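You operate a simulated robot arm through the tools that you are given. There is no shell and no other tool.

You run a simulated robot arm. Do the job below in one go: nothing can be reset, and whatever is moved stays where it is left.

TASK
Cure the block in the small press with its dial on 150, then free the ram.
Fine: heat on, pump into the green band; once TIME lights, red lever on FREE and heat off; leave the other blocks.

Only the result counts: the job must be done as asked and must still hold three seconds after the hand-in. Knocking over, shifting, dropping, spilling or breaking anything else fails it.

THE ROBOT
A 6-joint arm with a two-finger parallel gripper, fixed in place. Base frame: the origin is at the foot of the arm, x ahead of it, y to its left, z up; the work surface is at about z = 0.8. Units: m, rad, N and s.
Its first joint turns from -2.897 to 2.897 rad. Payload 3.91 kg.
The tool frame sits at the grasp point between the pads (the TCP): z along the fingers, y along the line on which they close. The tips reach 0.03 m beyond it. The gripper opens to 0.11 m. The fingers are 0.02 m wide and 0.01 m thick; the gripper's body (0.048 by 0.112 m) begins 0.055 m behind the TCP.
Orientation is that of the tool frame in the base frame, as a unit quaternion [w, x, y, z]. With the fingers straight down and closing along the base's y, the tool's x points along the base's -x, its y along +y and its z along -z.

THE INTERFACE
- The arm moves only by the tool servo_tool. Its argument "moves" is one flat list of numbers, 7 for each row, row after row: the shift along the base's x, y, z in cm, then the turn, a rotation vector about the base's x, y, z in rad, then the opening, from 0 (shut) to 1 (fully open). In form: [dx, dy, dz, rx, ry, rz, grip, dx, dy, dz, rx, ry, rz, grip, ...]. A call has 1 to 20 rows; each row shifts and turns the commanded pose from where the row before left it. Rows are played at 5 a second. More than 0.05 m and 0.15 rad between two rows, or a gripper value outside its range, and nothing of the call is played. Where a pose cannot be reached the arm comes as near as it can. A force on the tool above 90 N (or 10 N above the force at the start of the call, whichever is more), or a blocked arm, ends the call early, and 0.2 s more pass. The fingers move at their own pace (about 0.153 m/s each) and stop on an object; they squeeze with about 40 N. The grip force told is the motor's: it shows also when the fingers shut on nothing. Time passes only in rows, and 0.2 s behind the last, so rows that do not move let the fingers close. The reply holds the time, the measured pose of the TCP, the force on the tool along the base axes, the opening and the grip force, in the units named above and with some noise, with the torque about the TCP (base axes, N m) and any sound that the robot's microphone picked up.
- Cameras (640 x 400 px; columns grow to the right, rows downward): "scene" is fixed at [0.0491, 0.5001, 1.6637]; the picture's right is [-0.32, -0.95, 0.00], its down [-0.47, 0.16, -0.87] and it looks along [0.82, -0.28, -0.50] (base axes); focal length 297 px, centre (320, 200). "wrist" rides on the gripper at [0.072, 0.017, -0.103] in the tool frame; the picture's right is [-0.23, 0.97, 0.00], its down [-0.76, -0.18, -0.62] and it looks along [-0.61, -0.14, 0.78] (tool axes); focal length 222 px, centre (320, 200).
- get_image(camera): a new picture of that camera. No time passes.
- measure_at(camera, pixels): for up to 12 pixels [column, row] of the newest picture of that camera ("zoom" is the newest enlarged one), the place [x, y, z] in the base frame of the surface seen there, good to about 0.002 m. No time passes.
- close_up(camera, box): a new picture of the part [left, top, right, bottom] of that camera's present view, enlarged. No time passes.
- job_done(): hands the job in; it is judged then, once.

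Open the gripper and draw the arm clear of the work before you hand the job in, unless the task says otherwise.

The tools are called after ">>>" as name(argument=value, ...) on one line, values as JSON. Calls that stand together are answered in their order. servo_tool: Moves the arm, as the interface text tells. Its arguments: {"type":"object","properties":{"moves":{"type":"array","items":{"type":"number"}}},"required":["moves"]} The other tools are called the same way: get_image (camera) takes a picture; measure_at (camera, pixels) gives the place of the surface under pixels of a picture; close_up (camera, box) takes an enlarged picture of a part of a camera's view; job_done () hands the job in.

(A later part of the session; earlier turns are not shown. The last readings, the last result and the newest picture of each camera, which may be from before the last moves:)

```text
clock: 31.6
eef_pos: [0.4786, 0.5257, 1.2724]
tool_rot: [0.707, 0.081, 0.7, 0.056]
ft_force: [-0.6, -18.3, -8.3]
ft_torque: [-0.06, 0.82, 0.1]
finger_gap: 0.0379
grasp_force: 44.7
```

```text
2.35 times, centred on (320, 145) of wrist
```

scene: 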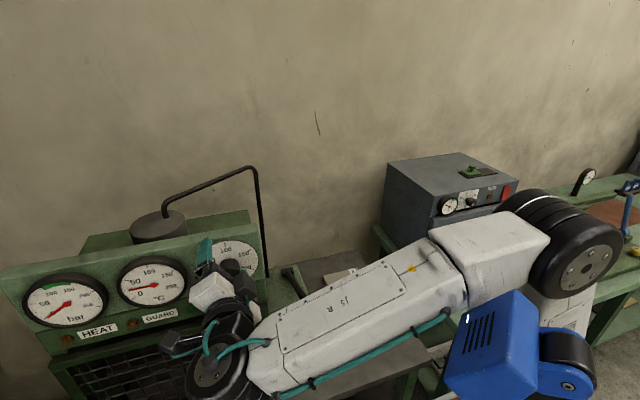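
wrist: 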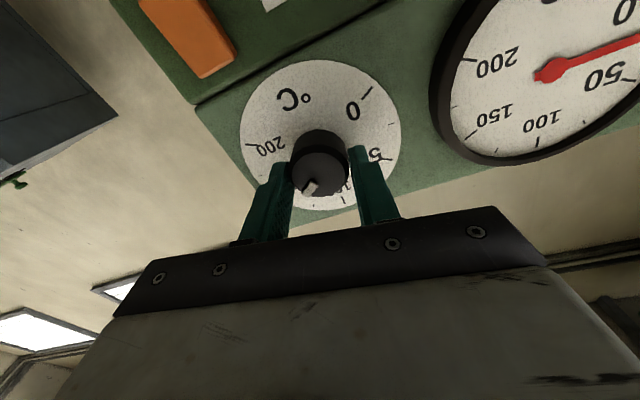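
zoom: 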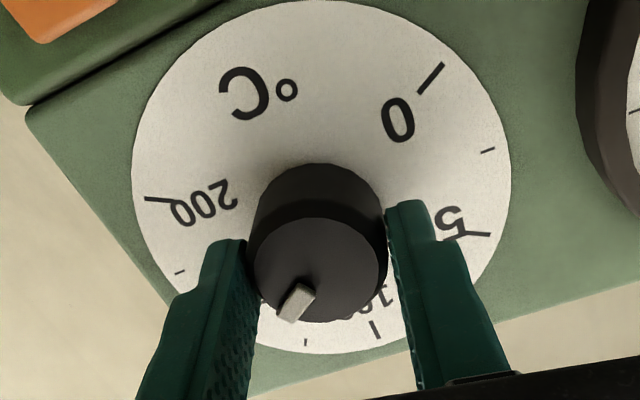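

By projection the pointer is at about 56–58° (≈147–148). I check with the scene camera from its own view before a fine correction.

>>> close_up(camera="scene", box=[190, 230, 270, 290])

>>> get_image(camera="scene")

```text
6.67 times, centred on (230, 260) of scene
```

zoom: 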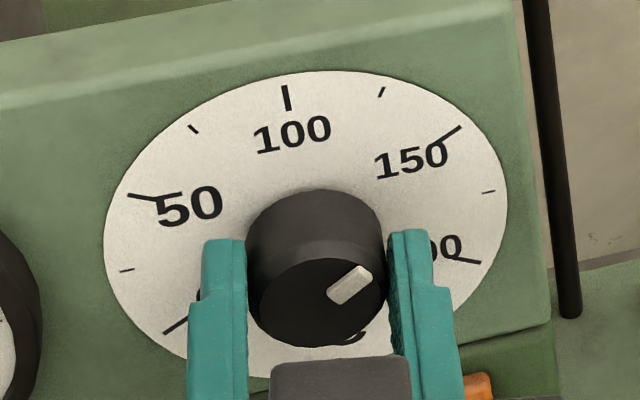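

```text
taken
```

scene: 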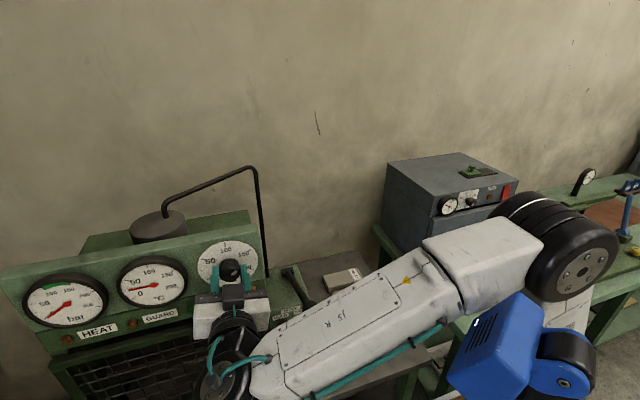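

The scene view shows the pointer toward the 150 tick. I zoom tighter on the knob to read its direction against the tick line.

>>> close_up(camera="scene", box=[214, 244, 262, 284])

```text
10.00 times, centred on (238, 264) of scene
```

zoom: 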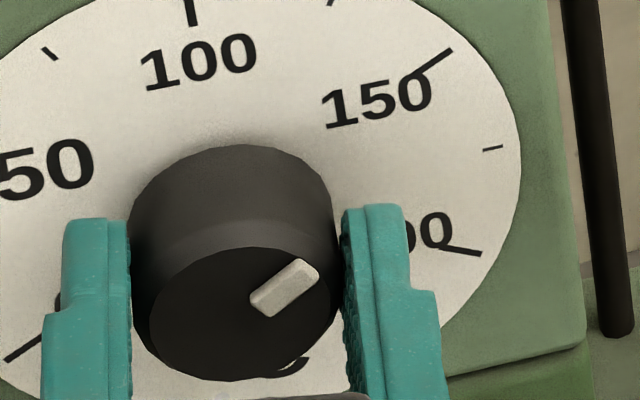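

The pointer edges run at ≈35°, matching the 0–150 line (34.8°), so the dial reads 150. I release the knob and check it again, and measure the orange switch tilt in the wrist view.

>>> servo_tool(moves=[0, 0, 0, 0, 0, 0, 0.4, 0, 0, 0, 0, 0, 0, 0.7, 0, 0, 0, 0, 0, 0, 0.7])

>>> close_up(camera="scene", box=[214, 244, 262, 284])

>>> get_image(camera="wrist")

>>> measure_at(camera="wrist", pixels=[[160, 10], [172, 25], [185, 40], [200, 58], [212, 70], [220, 55], [195, 20], [180, 5]])

```text
clock: 32.4
eef_pos: [0.4764, 0.5269, 1.2725]
tool_rot: [0.707, 0.078, 0.7, 0.057]
ft_force: [0.4, -0.8, -1.2]
ft_torque: [-0.03, -0.02, 0.01]
finger_gap: 0.0771
grasp_force: 0.0
```

```text
10.00 times, centred on (238, 264) of scene
```

zoom: 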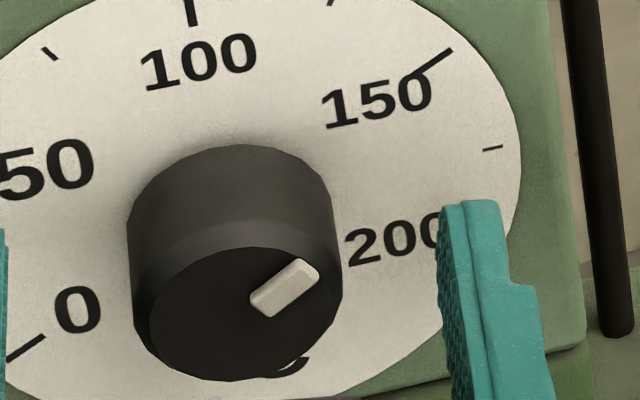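

```text
taken
```

wrist: 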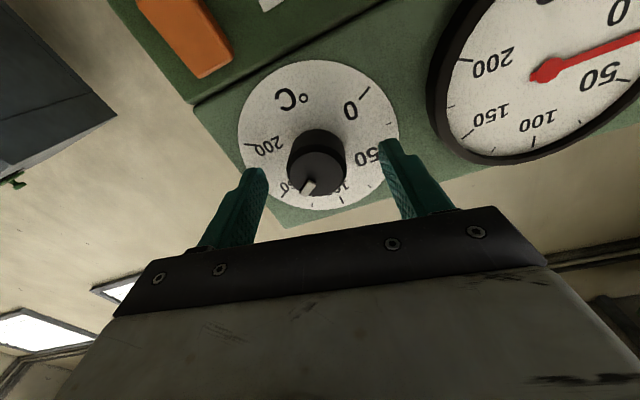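

```text
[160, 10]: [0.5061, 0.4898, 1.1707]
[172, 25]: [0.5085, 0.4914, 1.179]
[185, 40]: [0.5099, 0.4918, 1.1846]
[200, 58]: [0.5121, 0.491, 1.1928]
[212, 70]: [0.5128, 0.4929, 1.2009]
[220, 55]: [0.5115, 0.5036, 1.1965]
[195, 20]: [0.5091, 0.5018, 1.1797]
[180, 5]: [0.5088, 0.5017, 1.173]
```

The dial stayed put; a 3-D check gives ≈59.4°, i.e. ~149.5. The orange rocker's bottom is proud (x 0.506 at z 1.171 vs 0.513 at z 1.201), so pressing its bottom half switches it. I now rise off the knob, level the roll, and retreat slightly.

>>> servo_tool(moves=[0, -0.1, 0, -0.06, 0, 0, 0.7, 0, 0, 0, -0.06, 0, 0, 0.7, 0, 0, 0, -0.06, 0, 0.02, 0.7, 0, 0, 1.5, 0, 0, 0.01, 0.7, 0, 0, 1.5, 0, 0, 0, 0.7, 0, 0, 1.5, 0, 0, 0, 0.7, 0, 0, 1.5, 0, 0, 0, 0.7, 0, 0, 1.0, 0, 0, 0, 0.7, 0, 0, 0, 0, 0, 0, 0.7])

```text
clock: 34.4
eef_pos: [0.4705, 0.5296, 1.3353]
tool_rot: [0.711, -0.004, 0.703, 0.006]
ft_force: [0.4, -0.2, 0.6]
ft_torque: [-0.02, -0.01, -0.01]
finger_gap: 0.0769
grasp_force: 0.1
```

Clear above the knob at (0.4705,0.5296,1.3353). Next I close the fingers, move to y≈0.455, and retreat x slightly while watching tracking.

>>> servo_tool(moves=[0, 0, 0, 0, 0, 0, 0, 0, -1.5, 0, 0, 0, 0, 0, 0, -1.5, 0, 0, 0, 0, 0, 0, -1.5, 0, 0, 0, 0, 0, 0, -1.5, 0, 0, 0, 0, 0, -0.4, -1.5, 0, 0, 0, 0, 0, -0.4, 0, 0, 0, 0, 0, 0, 0, 0, 0, 0, 0, 0, 0])

>>> get_image(camera="scene")

```text
clock: 36.2
eef_pos: [0.466, 0.4549, 1.3357]
tool_rot: [0.71, -0.002, 0.704, 0.002]
ft_force: [-0.1, 0.2, -0.4]
ft_torque: [0.04, 0.0, -0.02]
finger_gap: 0.0003
grasp_force: 37.8
```

```text
taken
```

scene: 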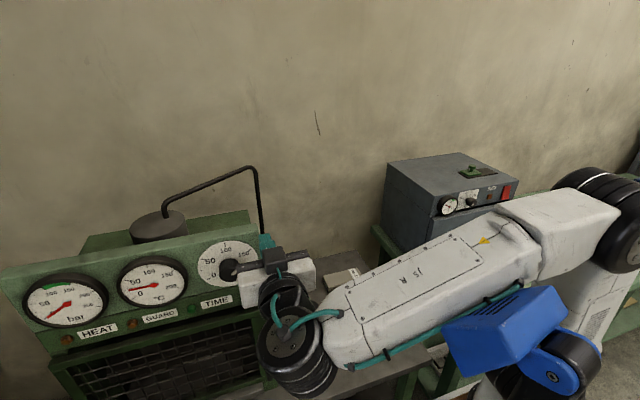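

Good tracking at (0.466,0.455,1.336). I descend toward switch height beside the panel, in steps.

>>> servo_tool(moves=[0, 0, -1.5, 0, 0, 0, 0, 0, 0, -1.5, 0, 0, 0, 0, 0, 0, -1.5, 0, 0, 0, 0, 0, 0, -1.5, 0, 0, 0, 0, 0, 0, -1.5, 0, 0, 0, 0, 0, 0, -1.5, 0, 0, 0, 0, 0, 0, 0, 0, 0, 0, 0])

```text
clock: 37.8
eef_pos: [0.4661, 0.4517, 1.2532]
tool_rot: [0.71, 0.004, 0.704, 0.007]
ft_force: [0.5, 0.2, 0.0]
ft_torque: [0.03, 0.0, -0.02]
finger_gap: 0.0001
grasp_force: 37.4
```

>>> servo_tool(moves=[0, 0, -1.5, 0, 0, 0, 0, 0, 0, -1.5, 0, 0, 0, 0, 0, 0, -1.5, 0, 0, 0, 0, 0, 0, -1.5, 0, 0, 0, 0, 0, 0, -1.5, 0, 0, 0, 0, 0, 0, -0.6, 0, 0, 0, 0, 0, 0, 0, 0, 0, 0, 0])

>>> get_image(camera="scene")

>>> get_image(camera="wrist")

```text
clock: 39.4
eef_pos: [0.4732, 0.4473, 1.1811]
tool_rot: [0.711, 0.016, 0.703, 0.008]
ft_force: [-0.3, 0.0, -0.3]
ft_torque: [0.0, -0.03, 0.0]
finger_gap: 0.0001
grasp_force: 38.2
```

```text
taken
```

scene: 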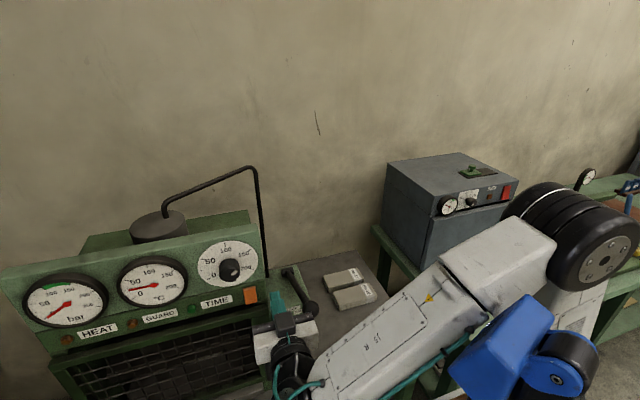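

```text
taken
```

wrist: 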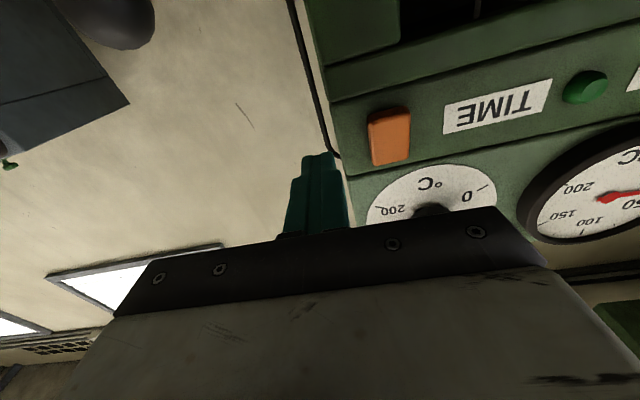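

TCP is at (0.4732,0.4473,1.1811), the rocker appears at (388,137) in the wrist view. I shift +y to about 0.497 and z to ≈1.172, keeping the tip just short of the switch.

>>> servo_tool(moves=[-0.5, 1, 0, 0, 0, 0, 0, 0, 1, 0, 0, 0, 0, 0, 0, 1, -0.3, 0, 0, 0, 0, 0, 1, -0.3, 0, 0, 0, 0, 0, 0.9, -0.3, 0, 0, 0, 0, 0, 0, 0, 0, 0, 0, 0])

>>> get_image(camera="wrist")

>>> close_up(camera="scene", box=[210, 260, 310, 340])

```text
clock: 40.5
eef_pos: [0.4862, 0.4736, 1.1853]
tool_rot: [0.712, 0.04, 0.701, -0.007]
ft_force: [-20.7, -50.6, -15.4]
ft_torque: [-0.56, 0.57, -1.03]
finger_gap: 0.0
grasp_force: 37.5
stopped in row 5: the force on the tool passed its limit at 102 N (the readings are from after the stop); the commanded pose is now the measured one
```

```text
taken
```

wrist: 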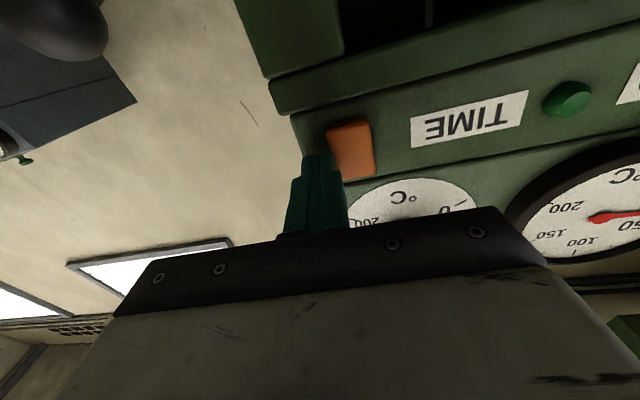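

```text
5.00 times, centred on (260, 300) of scene
```

zoom: 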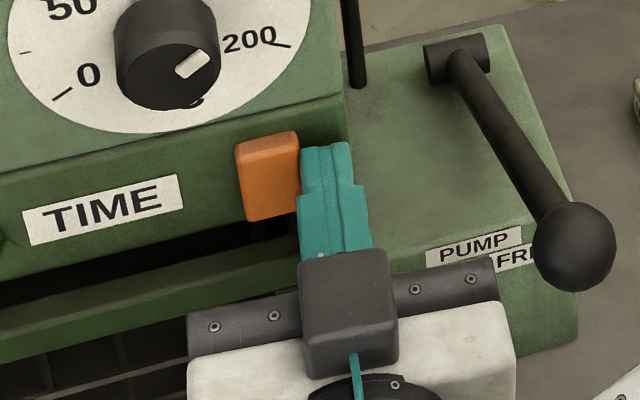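

The x drifted forward and the tip pressed the rocker's side (~50 N in y); the switch looks unchanged. I back off in −y and then yaw the tool +0.5 rad about z, away from the singular posture, while retreating in x.

>>> servo_tool(moves=[0, -1, 0, 0, 0, 0, 0, -0.3, -1, 0, -0.03, 0, 0.08, 0, -0.5, 0, 0, -0.03, 0, 0.1, 0, -0.5, 0, 0, 0, 0, 0.1, 0, -0.5, 0, 0, 0, 0, 0.1, 0, -0.5, 0, 0, 0, 0, 0.1, 0, -0.5, 0, 0, 0, 0, 0.1, 0, 0, 0, 0, 0, 0, 0, 0])

>>> get_image(camera="scene")

>>> get_image(camera="wrist")

```text
clock: 42.3
eef_pos: [0.4551, 0.4617, 1.1813]
tool_rot: [0.69, -0.191, 0.675, 0.179]
ft_force: [-0.2, 0.2, 0.1]
ft_torque: [0.04, -0.02, 0.0]
finger_gap: 0.0
grasp_force: 37.7
```

```text
taken
```

scene: 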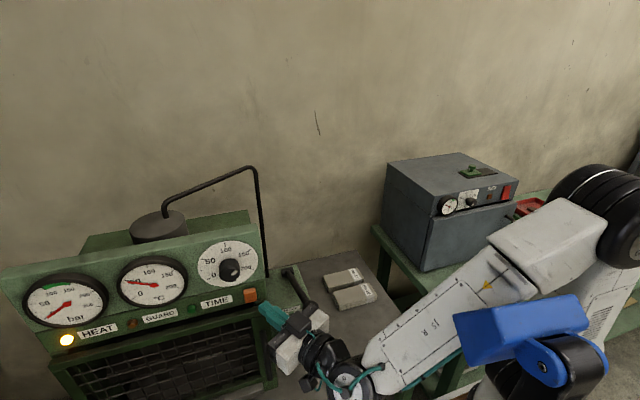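

```text
taken
```

wrist: 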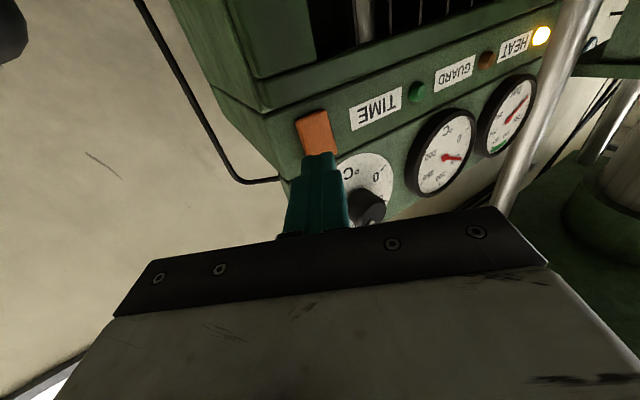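

The HEAT lamp at (67,340) is now lit and the temperature gauge is rising — the contact flipped the rocker on. I verify the rocker's tilt, the dial and the lamps with close-ups.

>>> close_up(camera="scene", box=[190, 230, 270, 310])

>>> close_up(camera="scene", box=[20, 240, 200, 360])

>>> measure_at(camera="scene", pixels=[[250, 290], [251, 293], [251, 297], [252, 300], [253, 303]])

```text
5.00 times, centred on (230, 270) of scene
```

zoom: 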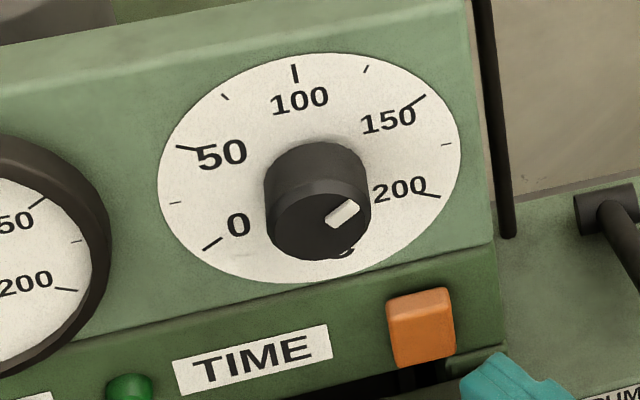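

```text
3.33 times, centred on (110, 300) of scene
```

zoom: 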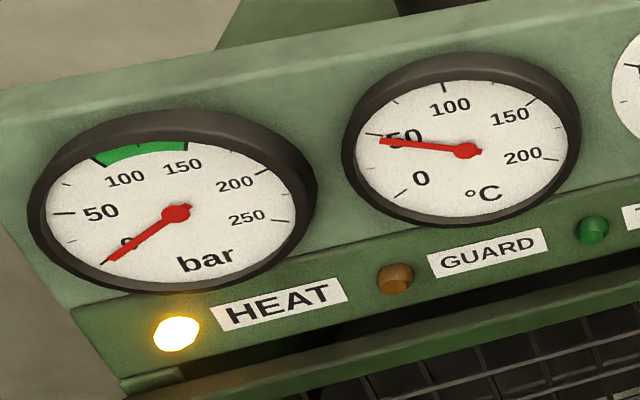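

```text
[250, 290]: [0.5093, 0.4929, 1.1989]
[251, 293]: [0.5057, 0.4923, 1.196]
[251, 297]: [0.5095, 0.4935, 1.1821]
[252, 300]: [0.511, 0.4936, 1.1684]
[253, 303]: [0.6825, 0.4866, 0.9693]
```

Heat is on (rocker top now proud), temperature ≈48 °C, dial at 150. Next I go for the pump lever: ball centre ≈(0.525,0.358,1.072). I lift away from the panel and pitch the tool back to pointing down.

>>> servo_tool(moves=[-0.5, -1, 1, 0, 0, 0, 0, 0, -1, 2, 0, 0, 0, 0, 0, -1, 2, 0, 0, 0, 0, 0, -1, 2, -0.0707, 0.1208, 0, 0, 0, -1, 2, -0.0707, 0.1208, 0, 0, 0, -1, 2, -0.0707, 0.1208, 0, 0.3, 0.5, -1, 2, -0.0707, 0.1208, 0, 0.6, 0.5, -1, 1.5, -0.0707, 0.1208, 0, 0.6, 0.5, -1, 1, -0.0707, 0.1208, 0, 0.6, 0.5, 0, 0, -0.0707, 0.1208, 0, 0.6])

```text
clock: 44.5
eef_pos: [0.4686, 0.3719, 1.3355]
tool_rot: [0.287, -0.259, 0.919, 0.075]
ft_force: [-0.3, 0.3, -0.6]
ft_torque: [-0.01, -0.03, -0.01]
finger_gap: 0.066
grasp_force: 0.1
```

Now I complete the rotation to straight-down (remaining rotation vector ≈(−0.154,0.591,−0.533)) while moving over the pump ball, staying at z≥1.27.

>>> servo_tool(moves=[0.9, -0.2, -0.5, -0.0257, 0.0985, -0.0888, 0.7, 0.9, -0.2, -0.5, -0.0257, 0.0985, -0.0888, 0.7, 0.9, -0.2, -0.5, -0.0257, 0.0985, -0.0888, 0.7, 0.9, -0.2, -0.5, -0.0257, 0.0985, -0.0888, 0.7, 0.9, -0.2, -0.5, -0.0257, 0.0985, -0.0888, 0.7, 0.9, -0.2, -0.5, -0.0257, 0.0985, -0.0888, 0.7, 0, 0, 0, 0, 0, 0, 0.7])

>>> get_image(camera="wrist")

>>> get_image(camera="scene")

```text
clock: 46.1
eef_pos: [0.5225, 0.3603, 1.307]
tool_rot: [0.001, 0.001, 1.0, 0.0]
ft_force: [-0.3, -0.4, -0.7]
ft_torque: [0.02, 0.02, 0.01]
finger_gap: 0.0769
grasp_force: 0.1
```

```text
taken
```

wrist: 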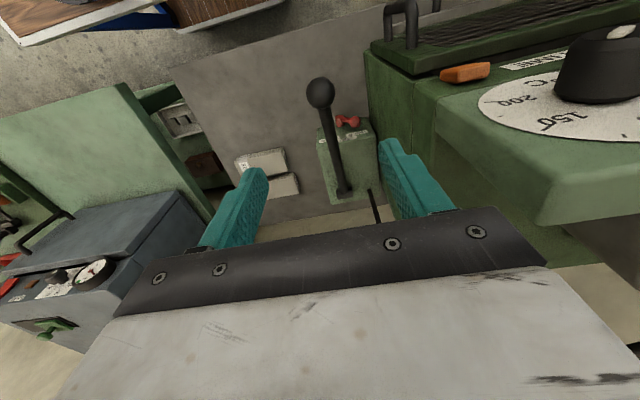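

```text
taken
```

scene: 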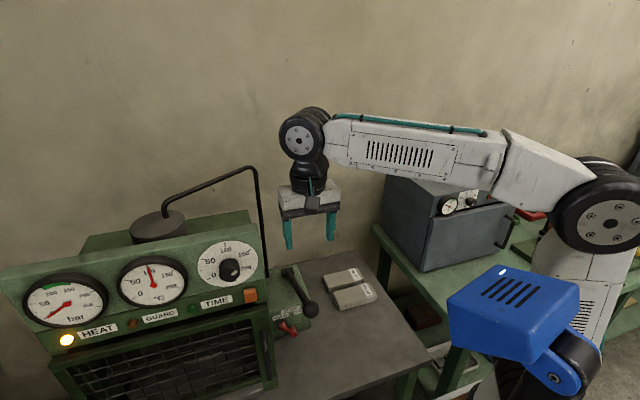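

The tool points down at (0.5225,0.3603,1.307), the temperature is around 105. I measure the pump ball (320,92), lever, and red valve in the wrist view.

>>> measure_at(camera="wrist", pixels=[[320, 92], [326, 110], [332, 140], [341, 190], [346, 185], [340, 120], [354, 121], [330, 160], [365, 160], [396, 12], [316, 82], [324, 100]])

>>> close_up(camera="wrist", box=[280, 60, 400, 210])

>>> close_up(camera="scene", box=[260, 260, 340, 340])

```text
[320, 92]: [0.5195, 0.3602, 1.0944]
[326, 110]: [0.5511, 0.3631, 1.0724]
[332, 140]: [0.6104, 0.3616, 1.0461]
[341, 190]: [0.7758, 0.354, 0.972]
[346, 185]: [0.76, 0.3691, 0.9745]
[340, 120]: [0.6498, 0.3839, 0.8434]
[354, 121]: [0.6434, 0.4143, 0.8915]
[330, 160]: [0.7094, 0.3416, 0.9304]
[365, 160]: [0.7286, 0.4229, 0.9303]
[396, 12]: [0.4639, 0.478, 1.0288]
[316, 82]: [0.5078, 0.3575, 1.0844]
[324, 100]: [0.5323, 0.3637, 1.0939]
```

```text
2.67 times, centred on (340, 135) of wrist
```

zoom: 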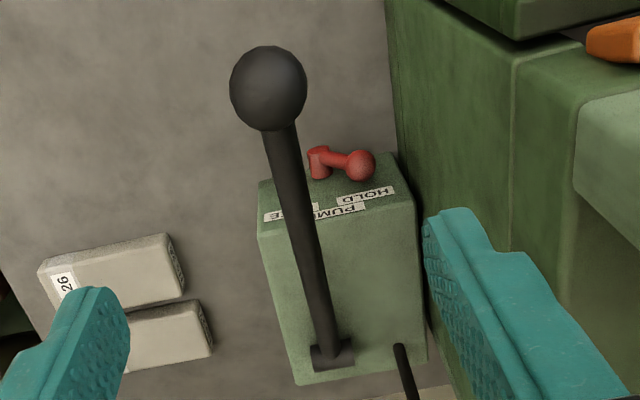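

```text
5.00 times, centred on (300, 300) of scene
```

zoom: 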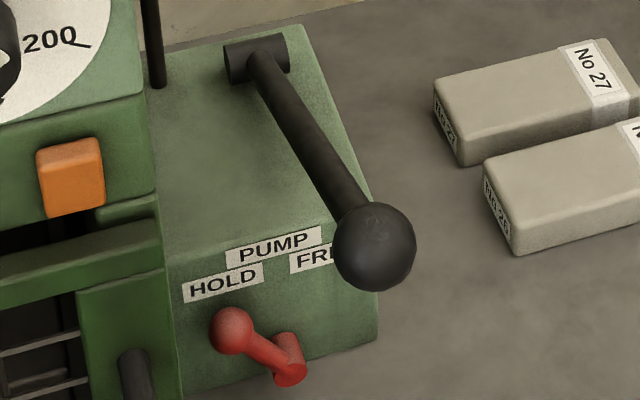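

The ball centre is ≈(0.523,0.360,1.073), right under the TCP. I descend with the fingers straddling the ball in y.

>>> servo_tool(moves=[0, 0, -3, 0, 0, 0, 0.7, 0, 0, -3, 0, 0, 0, 0.7, 0, 0, -3, 0, 0, 0, 0.7, 0, 0, -3, 0, 0, 0, 0.7, 0, 0, -3, 0, 0, 0, 0.7, 0, 0, -3, 0, 0, 0, 0.7, 0, 0, -2.7, 0, 0, 0, 0.7, 0, 0, -2.5, 0, 0, 0, 0.7, 0, 0, 0, 0, 0, 0, 0.7])

>>> get_image(camera="wrist")

>>> get_image(camera="scene")

```text
clock: 48.1
eef_pos: [0.5229, 0.3595, 1.0748]
tool_rot: [0.001, 0.001, 1.0, 0.0]
ft_force: [0.0, -0.2, 0.4]
ft_torque: [-0.01, 0.02, -0.02]
finger_gap: 0.077
grasp_force: 0.0
```

```text
taken
```

wrist: 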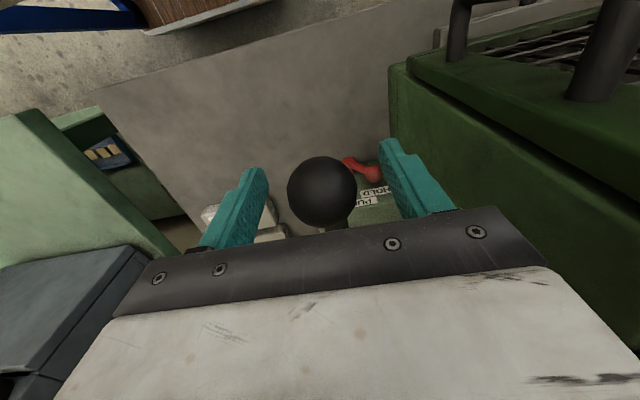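

```text
taken
```

scene: 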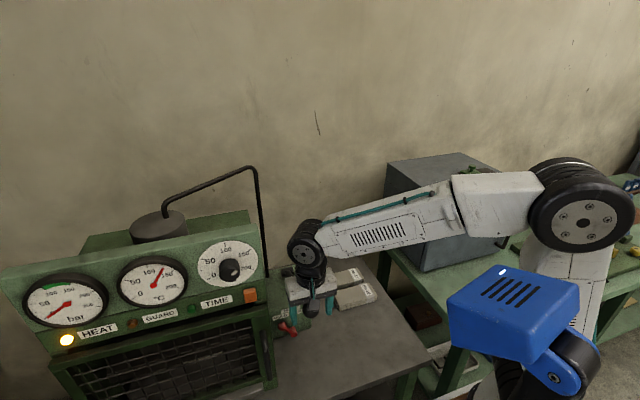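

The ball is centred between the fingers. I close on it and start a slow downward arc about the pivot (≈(0.78,0.955)).

>>> servo_tool(moves=[0, 0, 0, 0, 0, 0, 0.45, 0, 0, 0, 0, 0, 0, 0.3, 0, 0, 0, 0, 0, 0, 0.3, -0.45, 0, -1.05, 0, 0, 0, 0.3, -0.45, 0, -1.05, 0, 0, 0, 0.3, -0.37, 0, -1.18, 0, 0, 0, 0.3, -0.37, 0, -1.18, 0, 0, 0, 0.3])

>>> close_up(camera="scene", box=[20, 240, 200, 360])

>>> get_image(camera="wrist")

```text
clock: 49.7
eef_pos: [0.5071, 0.3592, 1.0282]
tool_rot: [0.001, 0.0, 1.0, 0.0]
ft_force: [5.7, 5.6, 5.0]
ft_torque: [-0.07, -1.22, 0.12]
finger_gap: 0.0412
grasp_force: 44.7
```

```text
3.33 times, centred on (110, 300) of scene
```

zoom: 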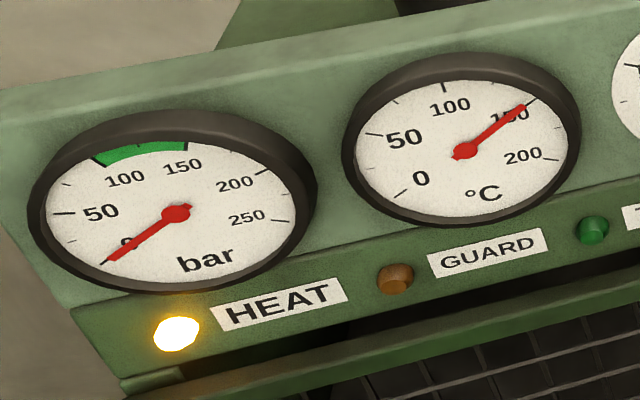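

```text
taken
```

wrist: 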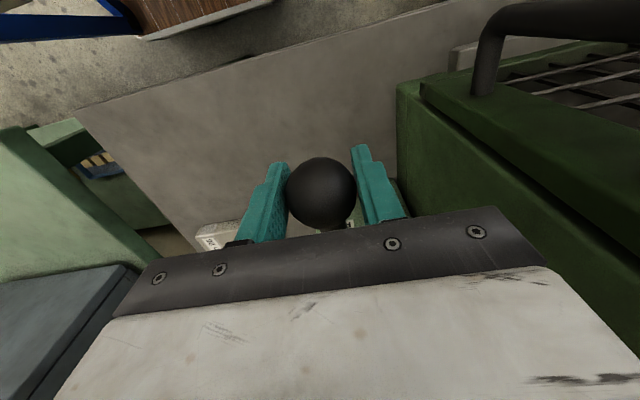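

The lever moves freely; temperature ≈150 °C, pressure still 0. I continue down the arc.

>>> servo_tool(moves=[-0.27, 0, -1.2, 0, 0, 0, 0.3, -0.27, 0, -1.2, 0, 0, 0, 0.3, -0.16, 0, -1.22, 0, 0, 0, 0.3, -0.16, 0, -1.22, 0, 0, 0, 0.3])

>>> close_up(camera="scene", box=[20, 240, 200, 360])

```text
clock: 50.7
eef_pos: [0.4962, 0.3608, 0.981]
tool_rot: [0.0, 0.001, 1.0, -0.001]
ft_force: [7.8, -3.9, 6.0]
ft_torque: [-0.32, -0.78, 0.09]
finger_gap: 0.0414
grasp_force: 44.6
```

```text
3.33 times, centred on (110, 300) of scene
```

zoom: 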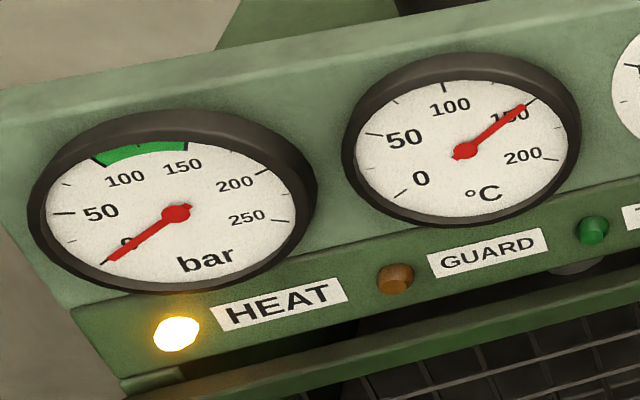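

Pressure still 0 (the ram may be taking up travel). I go further down slowly until resistance.

>>> servo_tool(moves=[-0.05, 0, -1.23, 0, 0, 0, 0.3, -0.05, 0, -1.23, 0, 0, 0, 0.3, 0.05, 0, -1.0, 0, 0, 0, 0.3])

>>> close_up(camera="scene", box=[20, 240, 200, 360])

>>> get_image(camera="scene")

```text
clock: 51.5
eef_pos: [0.4969, 0.36, 0.9462]
tool_rot: [0.001, 0.0, 1.0, 0.0]
ft_force: [-22.7, -1.8, 22.8]
ft_torque: [0.0, -0.1, -0.04]
finger_gap: 0.0415
grasp_force: 45.0
```

```text
3.33 times, centred on (110, 300) of scene
```

zoom: 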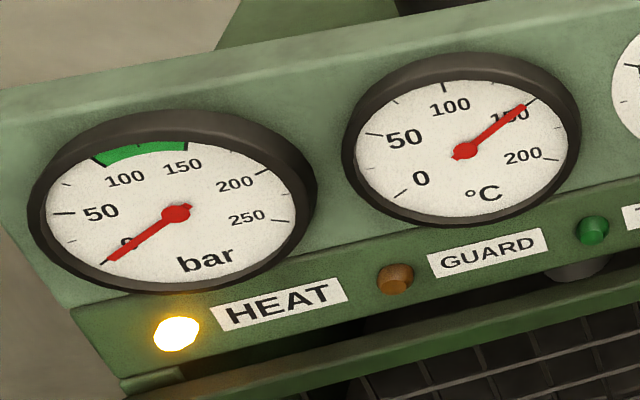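

```text
taken
```

scene: 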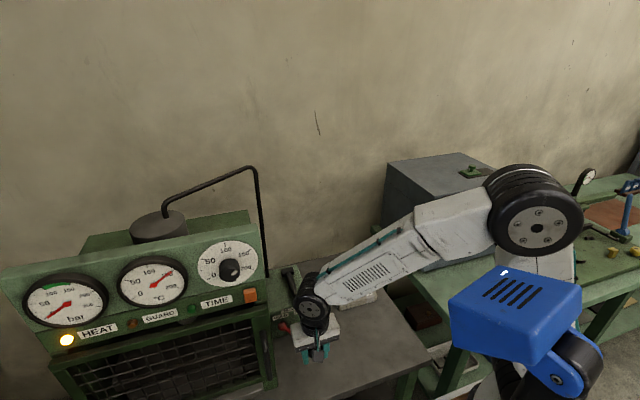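

Resistance of ~23 N appears at the bottom; a grey ram is now visible under GUARD, so it is advancing. I do one full up and down stroke and read the gauge.

>>> servo_tool(moves=[0, 0, 0.9, 0, 0, 0, 0.3, 0.11, 0, 2.47, 0, 0, 0, 0.3, 0.32, 0, 2.44, 0, 0, 0, 0.3, 0.53, 0, 2.41, 0, 0, 0, 0.3, 0.74, 0, 2.36, 0, 0, 0, 0.3, 0.8, 0, 1.9, 0, 0, 0, 0.3, 0, 0, 0, 0, 0, 0, 0.3])

>>> close_up(camera="scene", box=[20, 240, 340, 400])

```text
clock: 53.1
eef_pos: [0.5212, 0.3598, 1.0709]
tool_rot: [-0.001, 0.0, 1.0, -0.002]
ft_force: [-21.2, 0.1, -19.2]
ft_torque: [0.03, -0.36, 0.15]
finger_gap: 0.0413
grasp_force: 44.8
```

```text
2.00 times, centred on (180, 320) of scene
```

zoom: 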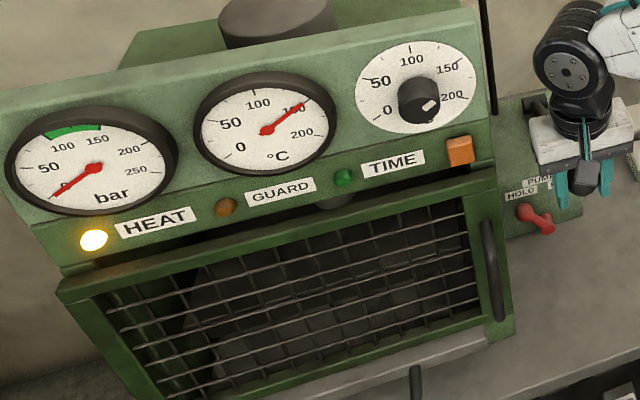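

Lever is at its upper stop. Now a full down stroke and gauge reading.

>>> servo_tool(moves=[-0.8, 0, -1.9, 0, 0, 0, 0.3, -0.74, 0, -2.36, 0, 0, 0, 0.3, -0.53, 0, -2.41, 0, 0, 0, 0.3, -0.32, 0, -2.44, 0, 0, 0, 0.3, -0.11, 0, -2.47, 0, 0, 0, 0.3, 0, 0, -0.7, 0, 0, 0, 0.3])

>>> close_up(camera="scene", box=[20, 240, 340, 400])

```text
clock: 54.5
eef_pos: [0.4984, 0.3607, 0.9469]
tool_rot: [0.002, 0.001, 1.0, -0.001]
ft_force: [3.8, 6.3, 9.1]
ft_torque: [-0.1, -0.92, -0.06]
finger_gap: 0.0415
grasp_force: 45.2
```

```text
2.00 times, centred on (180, 320) of scene
```

zoom: 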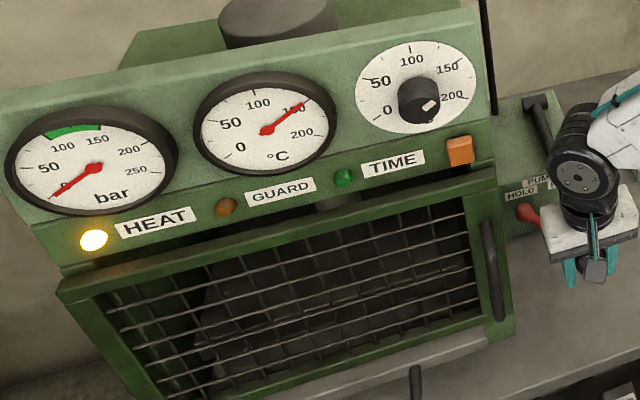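

The ram has come lower (darker platen visible), pressure still 0. I do another complete up-down cycle.

>>> servo_tool(moves=[0, 0, 0.8, 0, 0, 0, 0.3, 0.11, 0, 2.47, 0, 0, 0, 0.3, 0.32, 0, 2.44, 0, 0, 0, 0.3, 0.53, 0, 2.41, 0, 0, 0, 0.3, 0.74, 0, 2.36, 0, 0, 0, 0.3, 0.75, 0, 1.7, 0, 0, 0, 0.3, -0.75, 0, -1.7, 0, 0, 0, 0.3, -0.74, 0, -2.36, 0, 0, 0, 0.3, -0.53, 0, -2.41, 0, 0, 0, 0.3, -0.32, 0, -2.44, 0, 0, 0, 0.3, -0.11, 0, -2.47, 0, 0, 0, 0.3, 0, 0, -0.8, 0, 0, 0, 0.3])

>>> close_up(camera="scene", box=[20, 240, 340, 400])

```text
clock: 57.1
eef_pos: [0.4977, 0.3583, 0.9466]
tool_rot: [0.003, 0.0, 1.0, 0.0]
ft_force: [-5.1, 24.5, 5.5]
ft_torque: [-0.39, 0.0, 0.17]
finger_gap: 0.0447
grasp_force: 11.5
```

```text
2.00 times, centred on (180, 320) of scene
```

zoom: 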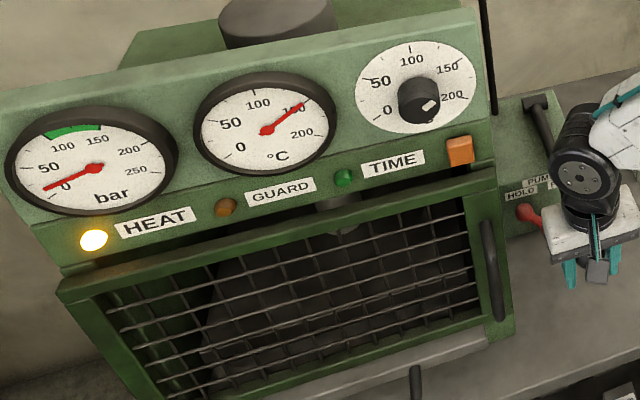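

The pressure needle has moved to ~12 bar. The gap changed to 0.0447 with a 24 N side force, so I check the grip in the wrist view.

>>> get_image(camera="wrist")

>>> close_up(camera="scene", box=[20, 240, 120, 330])

```text
taken
```

wrist: 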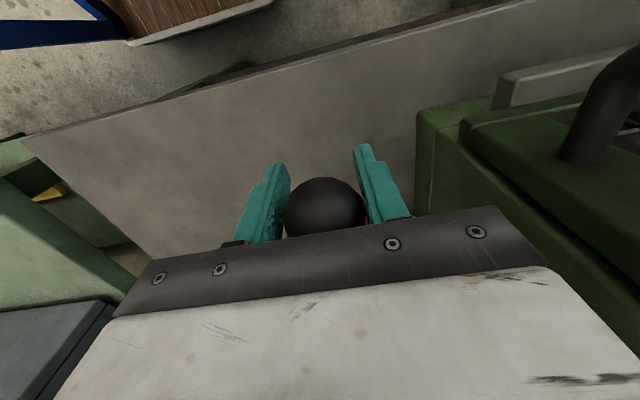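

```text
4.44 times, centred on (70, 285) of scene
```

zoom: 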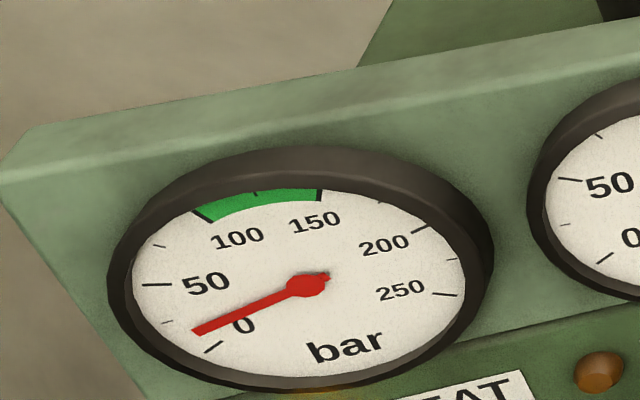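

The ball slipped up in the jaws since the lever now resists. I'll push on until the palm sits on the ball, giving a firm push without relying on friction.

>>> servo_tool(moves=[0, 0, -1, 0, 0, 0, 0.35, 0, 0, -1, 0, 0, 0, 0.35, 0, 0, -0.8, 0, 0, 0, 0.35])

>>> get_image(camera="wrist")

>>> close_up(camera="scene", box=[20, 240, 120, 330])

```text
clock: 57.9
eef_pos: [0.497, 0.3592, 0.9181]
tool_rot: [0.0, 0.001, 1.0, 0.0]
ft_force: [-2.9, 7.3, 4.9]
ft_torque: [-0.19, 0.06, 0.08]
finger_gap: 0.0436
grasp_force: 5.3
```

```text
taken
```

wrist: 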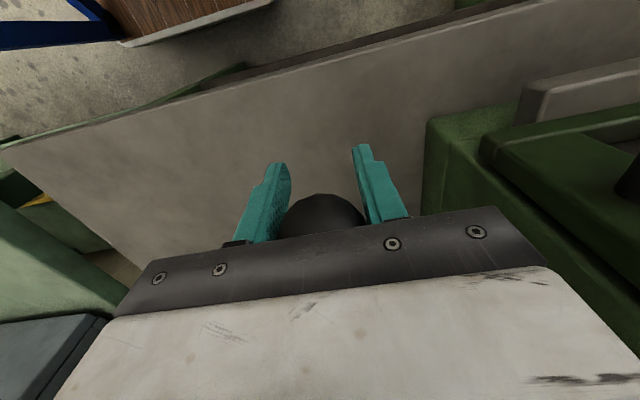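

```text
4.44 times, centred on (70, 285) of scene
```

zoom: 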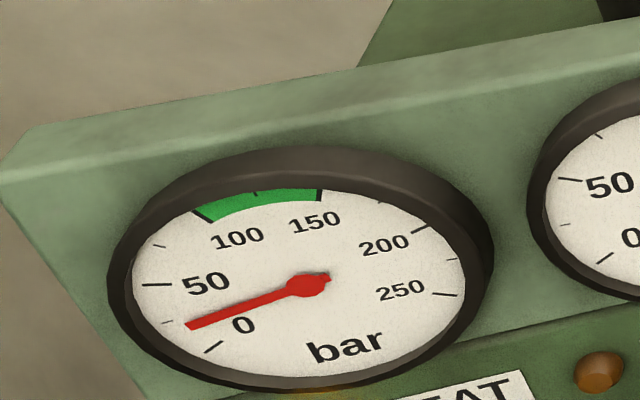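

Pressure ≈20 bar. I push further down until firm resistance.

>>> servo_tool(moves=[0, 0, -0.8, 0, 0, 0, 0.35, 0, 0, -0.8, 0, 0, 0, 0.35, 0, 0, -0.5, 0, 0, 0, 0.35])

>>> close_up(camera="scene", box=[20, 240, 120, 330])

>>> close_up(camera="scene", box=[240, 260, 340, 350])

```text
clock: 58.4
eef_pos: [0.4977, 0.3604, 0.9152]
tool_rot: [0.006, 0.001, 1.0, 0.006]
ft_force: [-16.8, -29.3, 47.1]
ft_torque: [1.35, -0.99, -0.13]
finger_gap: 0.0424
grasp_force: 3.5
stopped in row 2: the force on the tool passed its limit at 109 N (the readings are from after the stop); the commanded pose is now the measured one
```

```text
4.44 times, centred on (70, 285) of scene
```

zoom: 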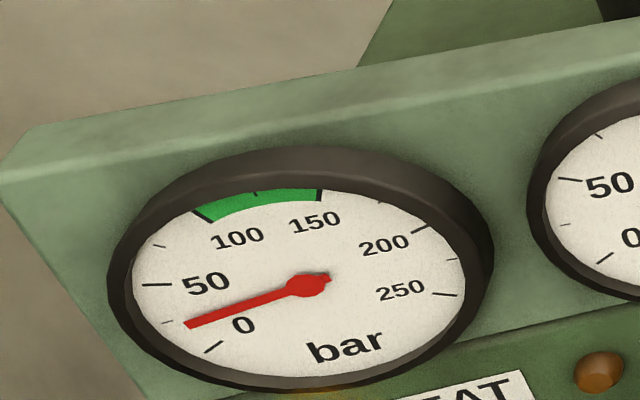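

```text
4.44 times, centred on (290, 305) of scene
```

zoom: 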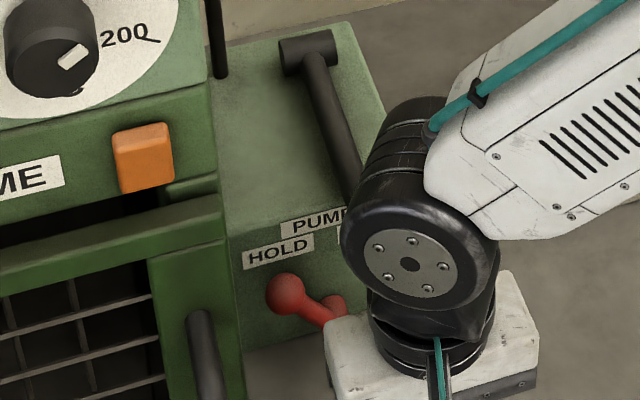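

That's the bottom stop (109 N peak), pressure ≈20. Now an up-stroke with the grip closed on the ball, then read before going down.

>>> servo_tool(moves=[0, 0, 0.5, 0, 0, 0, 0.25, 0.11, 0, 2.3, 0, 0, 0, 0.25, 0.32, 0, 2.44, 0, 0, 0, 0.25, 0.53, 0, 2.41, 0, 0, 0, 0.25, 0.74, 0, 2.36, 0, 0, 0, 0.25, 0.7, 0, 1.6, 0, 0, 0, 0.25, 0, 0, 0, 0, 0, 0, 0.25])

>>> get_image(camera="wrist")

>>> get_image(camera="scene")

```text
clock: 60.0
eef_pos: [0.5227, 0.3617, 1.0297]
tool_rot: [0.004, 0.001, 1.0, 0.005]
ft_force: [-7.1, -31.9, 4.4]
ft_torque: [1.02, -0.31, -0.12]
finger_gap: 0.0437
grasp_force: 15.7
```

```text
taken
```

wrist: 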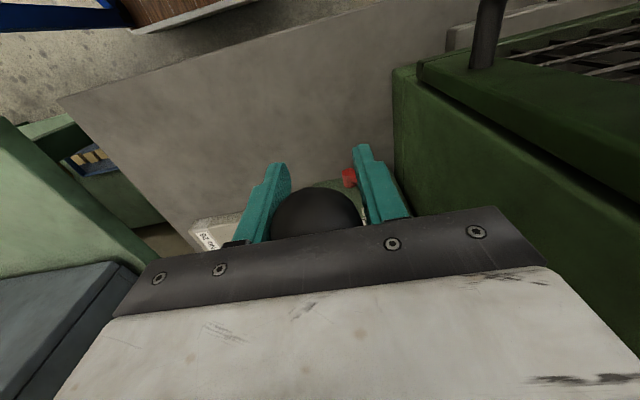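

```text
taken
```

scene: 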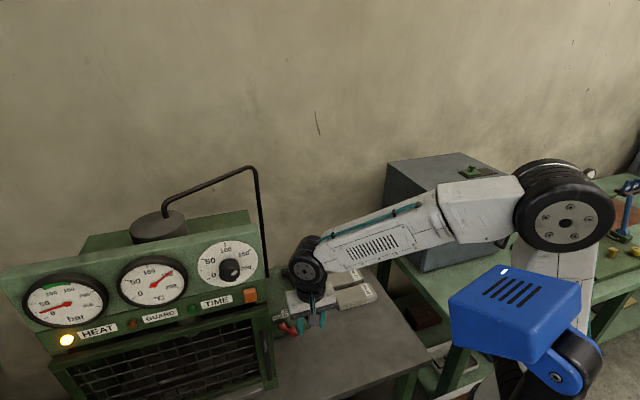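

The ball followed up. I shift −2 mm in y to unload the side force, loosen slightly, and do a slower palm-driven down-stroke.

>>> servo_tool(moves=[0, -0.2, 0, 0, 0, 0, 0.42, -0.35, 0, -0.9, 0, 0, 0, 0.42, -0.37, 0, -1.0, 0, 0, 0, 0.42, -0.37, 0, -1.18, 0, 0, 0, 0.42, -0.37, 0, -1.18, 0, 0, 0, 0.42, -0.27, 0, -1.2, 0, 0, 0, 0.42, -0.27, 0, -1.2, 0, 0, 0, 0.42, -0.16, 0, -1.22, 0, 0, 0, 0.42, -0.16, 0, -1.22, 0, 0, 0, 0.42, -0.05, 0, -1.2, 0, 0, 0, 0.42, -0.05, 0, -1.0, 0, 0, 0, 0.42])

>>> close_up(camera="scene", box=[20, 240, 120, 330])

>>> get_image(camera="wrist")

```text
clock: 62.4
eef_pos: [0.4986, 0.3593, 0.9168]
tool_rot: [0.005, 0.001, 1.0, 0.005]
ft_force: [1.9, 0.4, 17.9]
ft_torque: [-0.04, 0.17, 0.01]
finger_gap: 0.0463
grasp_force: 0.0
```

```text
4.44 times, centred on (70, 285) of scene
```

zoom: 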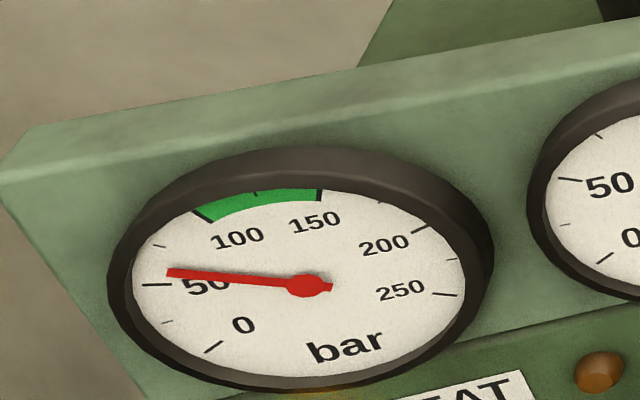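

```text
taken
```

wrist: 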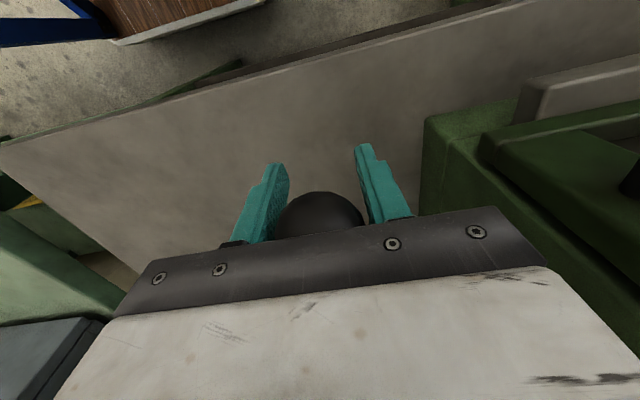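

Pressure jumped to ≈57 bar with only ~18 N load. One full stroke adds ~36 bar. I do another up (gripped) and palm-driven down stroke.

>>> servo_tool(moves=[0, 0, 0, 0, 0, 0, 0.25, 0, 0, 0.5, 0, 0, 0, 0.25, 0.11, 0, 2.3, 0, 0, 0, 0.25, 0.32, 0, 2.44, 0, 0, 0, 0.25, 0.53, 0, 2.41, 0, 0, 0, 0.25, 0.74, 0, 2.36, 0, 0, 0, 0.25, 0.7, 0, 1.6, 0, 0, 0, 0.25, 0, 0, 0, 0, 0, 0, 0.25])

>>> get_image(camera="wrist")

>>> close_up(camera="scene", box=[20, 240, 120, 330])

```text
clock: 64.2
eef_pos: [0.5236, 0.3597, 1.0314]
tool_rot: [0.004, 0.001, 1.0, 0.004]
ft_force: [-11.6, -0.3, 4.0]
ft_torque: [-0.04, 0.32, -0.12]
finger_gap: 0.0411
grasp_force: 44.9
```

```text
taken
```

wrist: 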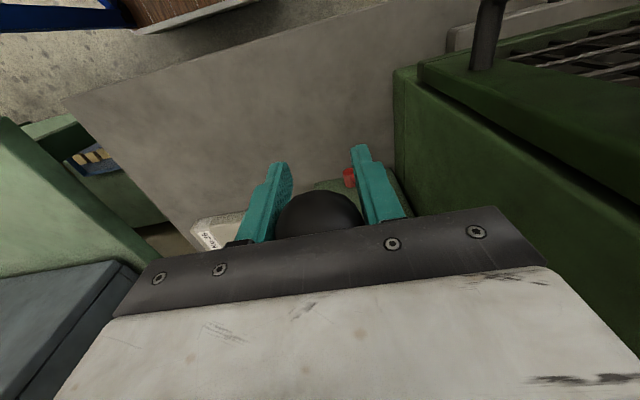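

```text
4.44 times, centred on (70, 285) of scene
```

zoom: 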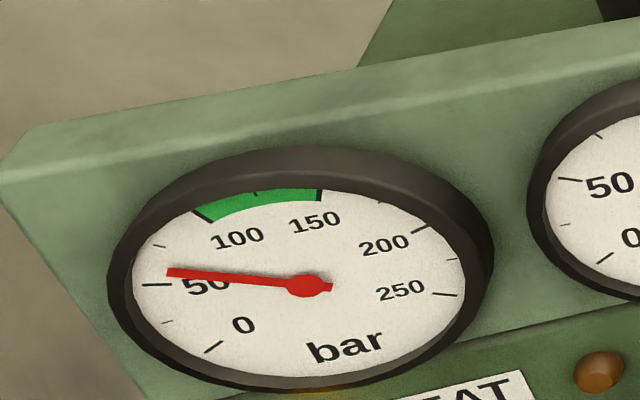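

Pressure holds at ≈57 bar (no leak seen). The lever is at the top, well gripped; now the next down-stroke.

>>> servo_tool(moves=[0, 0, 0, 0, 0, 0, 0.42, -0.35, 0, -0.9, 0, 0, 0, 0.42, -0.37, 0, -1.0, 0, 0, 0, 0.42, -0.37, 0, -1.18, 0, 0, 0, 0.42, -0.37, 0, -1.18, 0, 0, 0, 0.42, -0.27, 0, -1.2, 0, 0, 0, 0.42, -0.27, 0, -1.2, 0, 0, 0, 0.42, -0.16, 0, -1.22, 0, 0, 0, 0.42, -0.16, 0, -1.22, 0, 0, 0, 0.42, -0.05, 0, -1.2, 0, 0, 0, 0.42, -0.05, 0, -1.1, 0, 0, 0, 0.42])

>>> close_up(camera="scene", box=[20, 240, 120, 330])

```text
clock: 66.6
eef_pos: [0.497, 0.3609, 0.9191]
tool_rot: [0.003, 0.001, 1.0, 0.005]
ft_force: [-3.3, 1.5, 6.2]
ft_torque: [-0.06, -0.16, 0.0]
finger_gap: 0.0462
grasp_force: 0.1
```

```text
4.44 times, centred on (70, 285) of scene
```

zoom: 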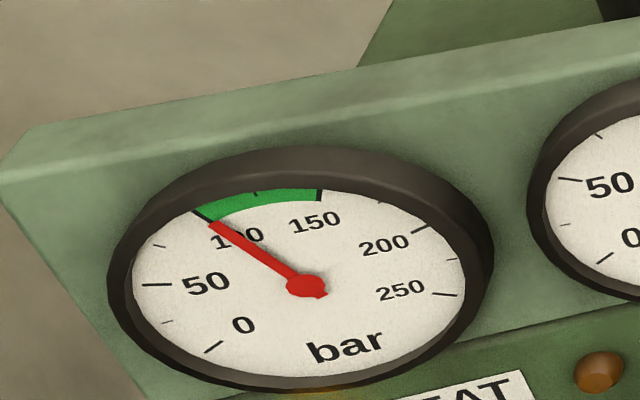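

Pressure is ≈98–100, at the edge of the band; I want ~125. I do the up-stroke, then a partial down-stroke (~60 %).

>>> servo_tool(moves=[0, 0, 0, 0, 0, 0, 0.25, 0, 0, 0.4, 0, 0, 0, 0.25, 0.11, 0, 2.2, 0, 0, 0, 0.25, 0.32, 0, 2.44, 0, 0, 0, 0.25, 0.53, 0, 2.41, 0, 0, 0, 0.25, 0.74, 0, 2.36, 0, 0, 0, 0.25, 0.7, 0, 1.5, 0, 0, 0, 0.25, 0, 0, 0, 0, 0, 0, 0.25])

>>> close_up(camera="scene", box=[20, 240, 120, 330])

```text
clock: 68.4
eef_pos: [0.522, 0.3601, 1.0325]
tool_rot: [0.004, 0.001, 1.0, 0.004]
ft_force: [-12.9, -25.1, 4.7]
ft_torque: [0.56, 0.33, -0.3]
finger_gap: 0.0415
grasp_force: 45.0
```

```text
4.44 times, centred on (70, 285) of scene
```

zoom: 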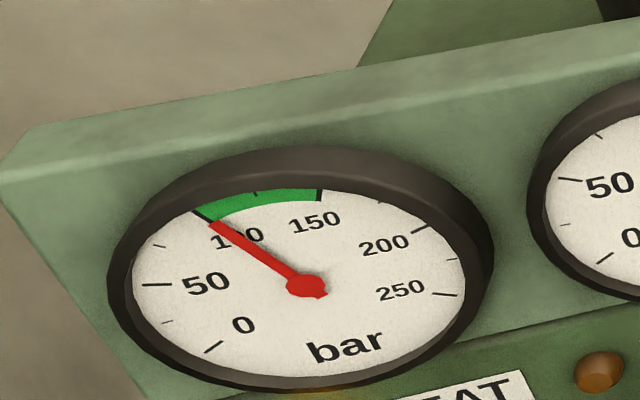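

Pressure holds just below/at 100. Now the partial down-stroke of about 6.4 cm.

>>> servo_tool(moves=[0, -0.1, 0, 0, 0, 0, 0.42, -0.35, 0, -0.9, 0, 0, 0, 0.42, -0.37, 0, -1.0, 0, 0, 0, 0.42, -0.37, 0, -1.18, 0, 0, 0, 0.42, -0.37, 0, -1.18, 0, 0, 0, 0.42, -0.27, 0, -1.2, 0, 0, 0, 0.42])

>>> close_up(camera="scene", box=[20, 240, 120, 330])

```text
clock: 69.8
eef_pos: [0.5054, 0.3605, 0.9767]
tool_rot: [0.004, 0.0, 1.0, 0.004]
ft_force: [-1.5, 0.7, 3.7]
ft_torque: [-0.03, -0.11, 0.01]
finger_gap: 0.0463
grasp_force: 0.1
```

```text
4.44 times, centred on (70, 285) of scene
```

zoom: 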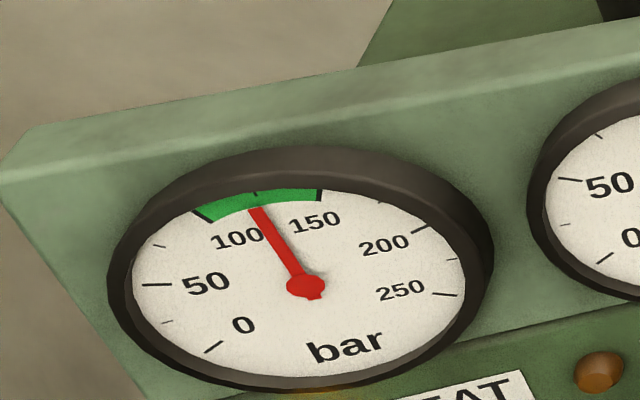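

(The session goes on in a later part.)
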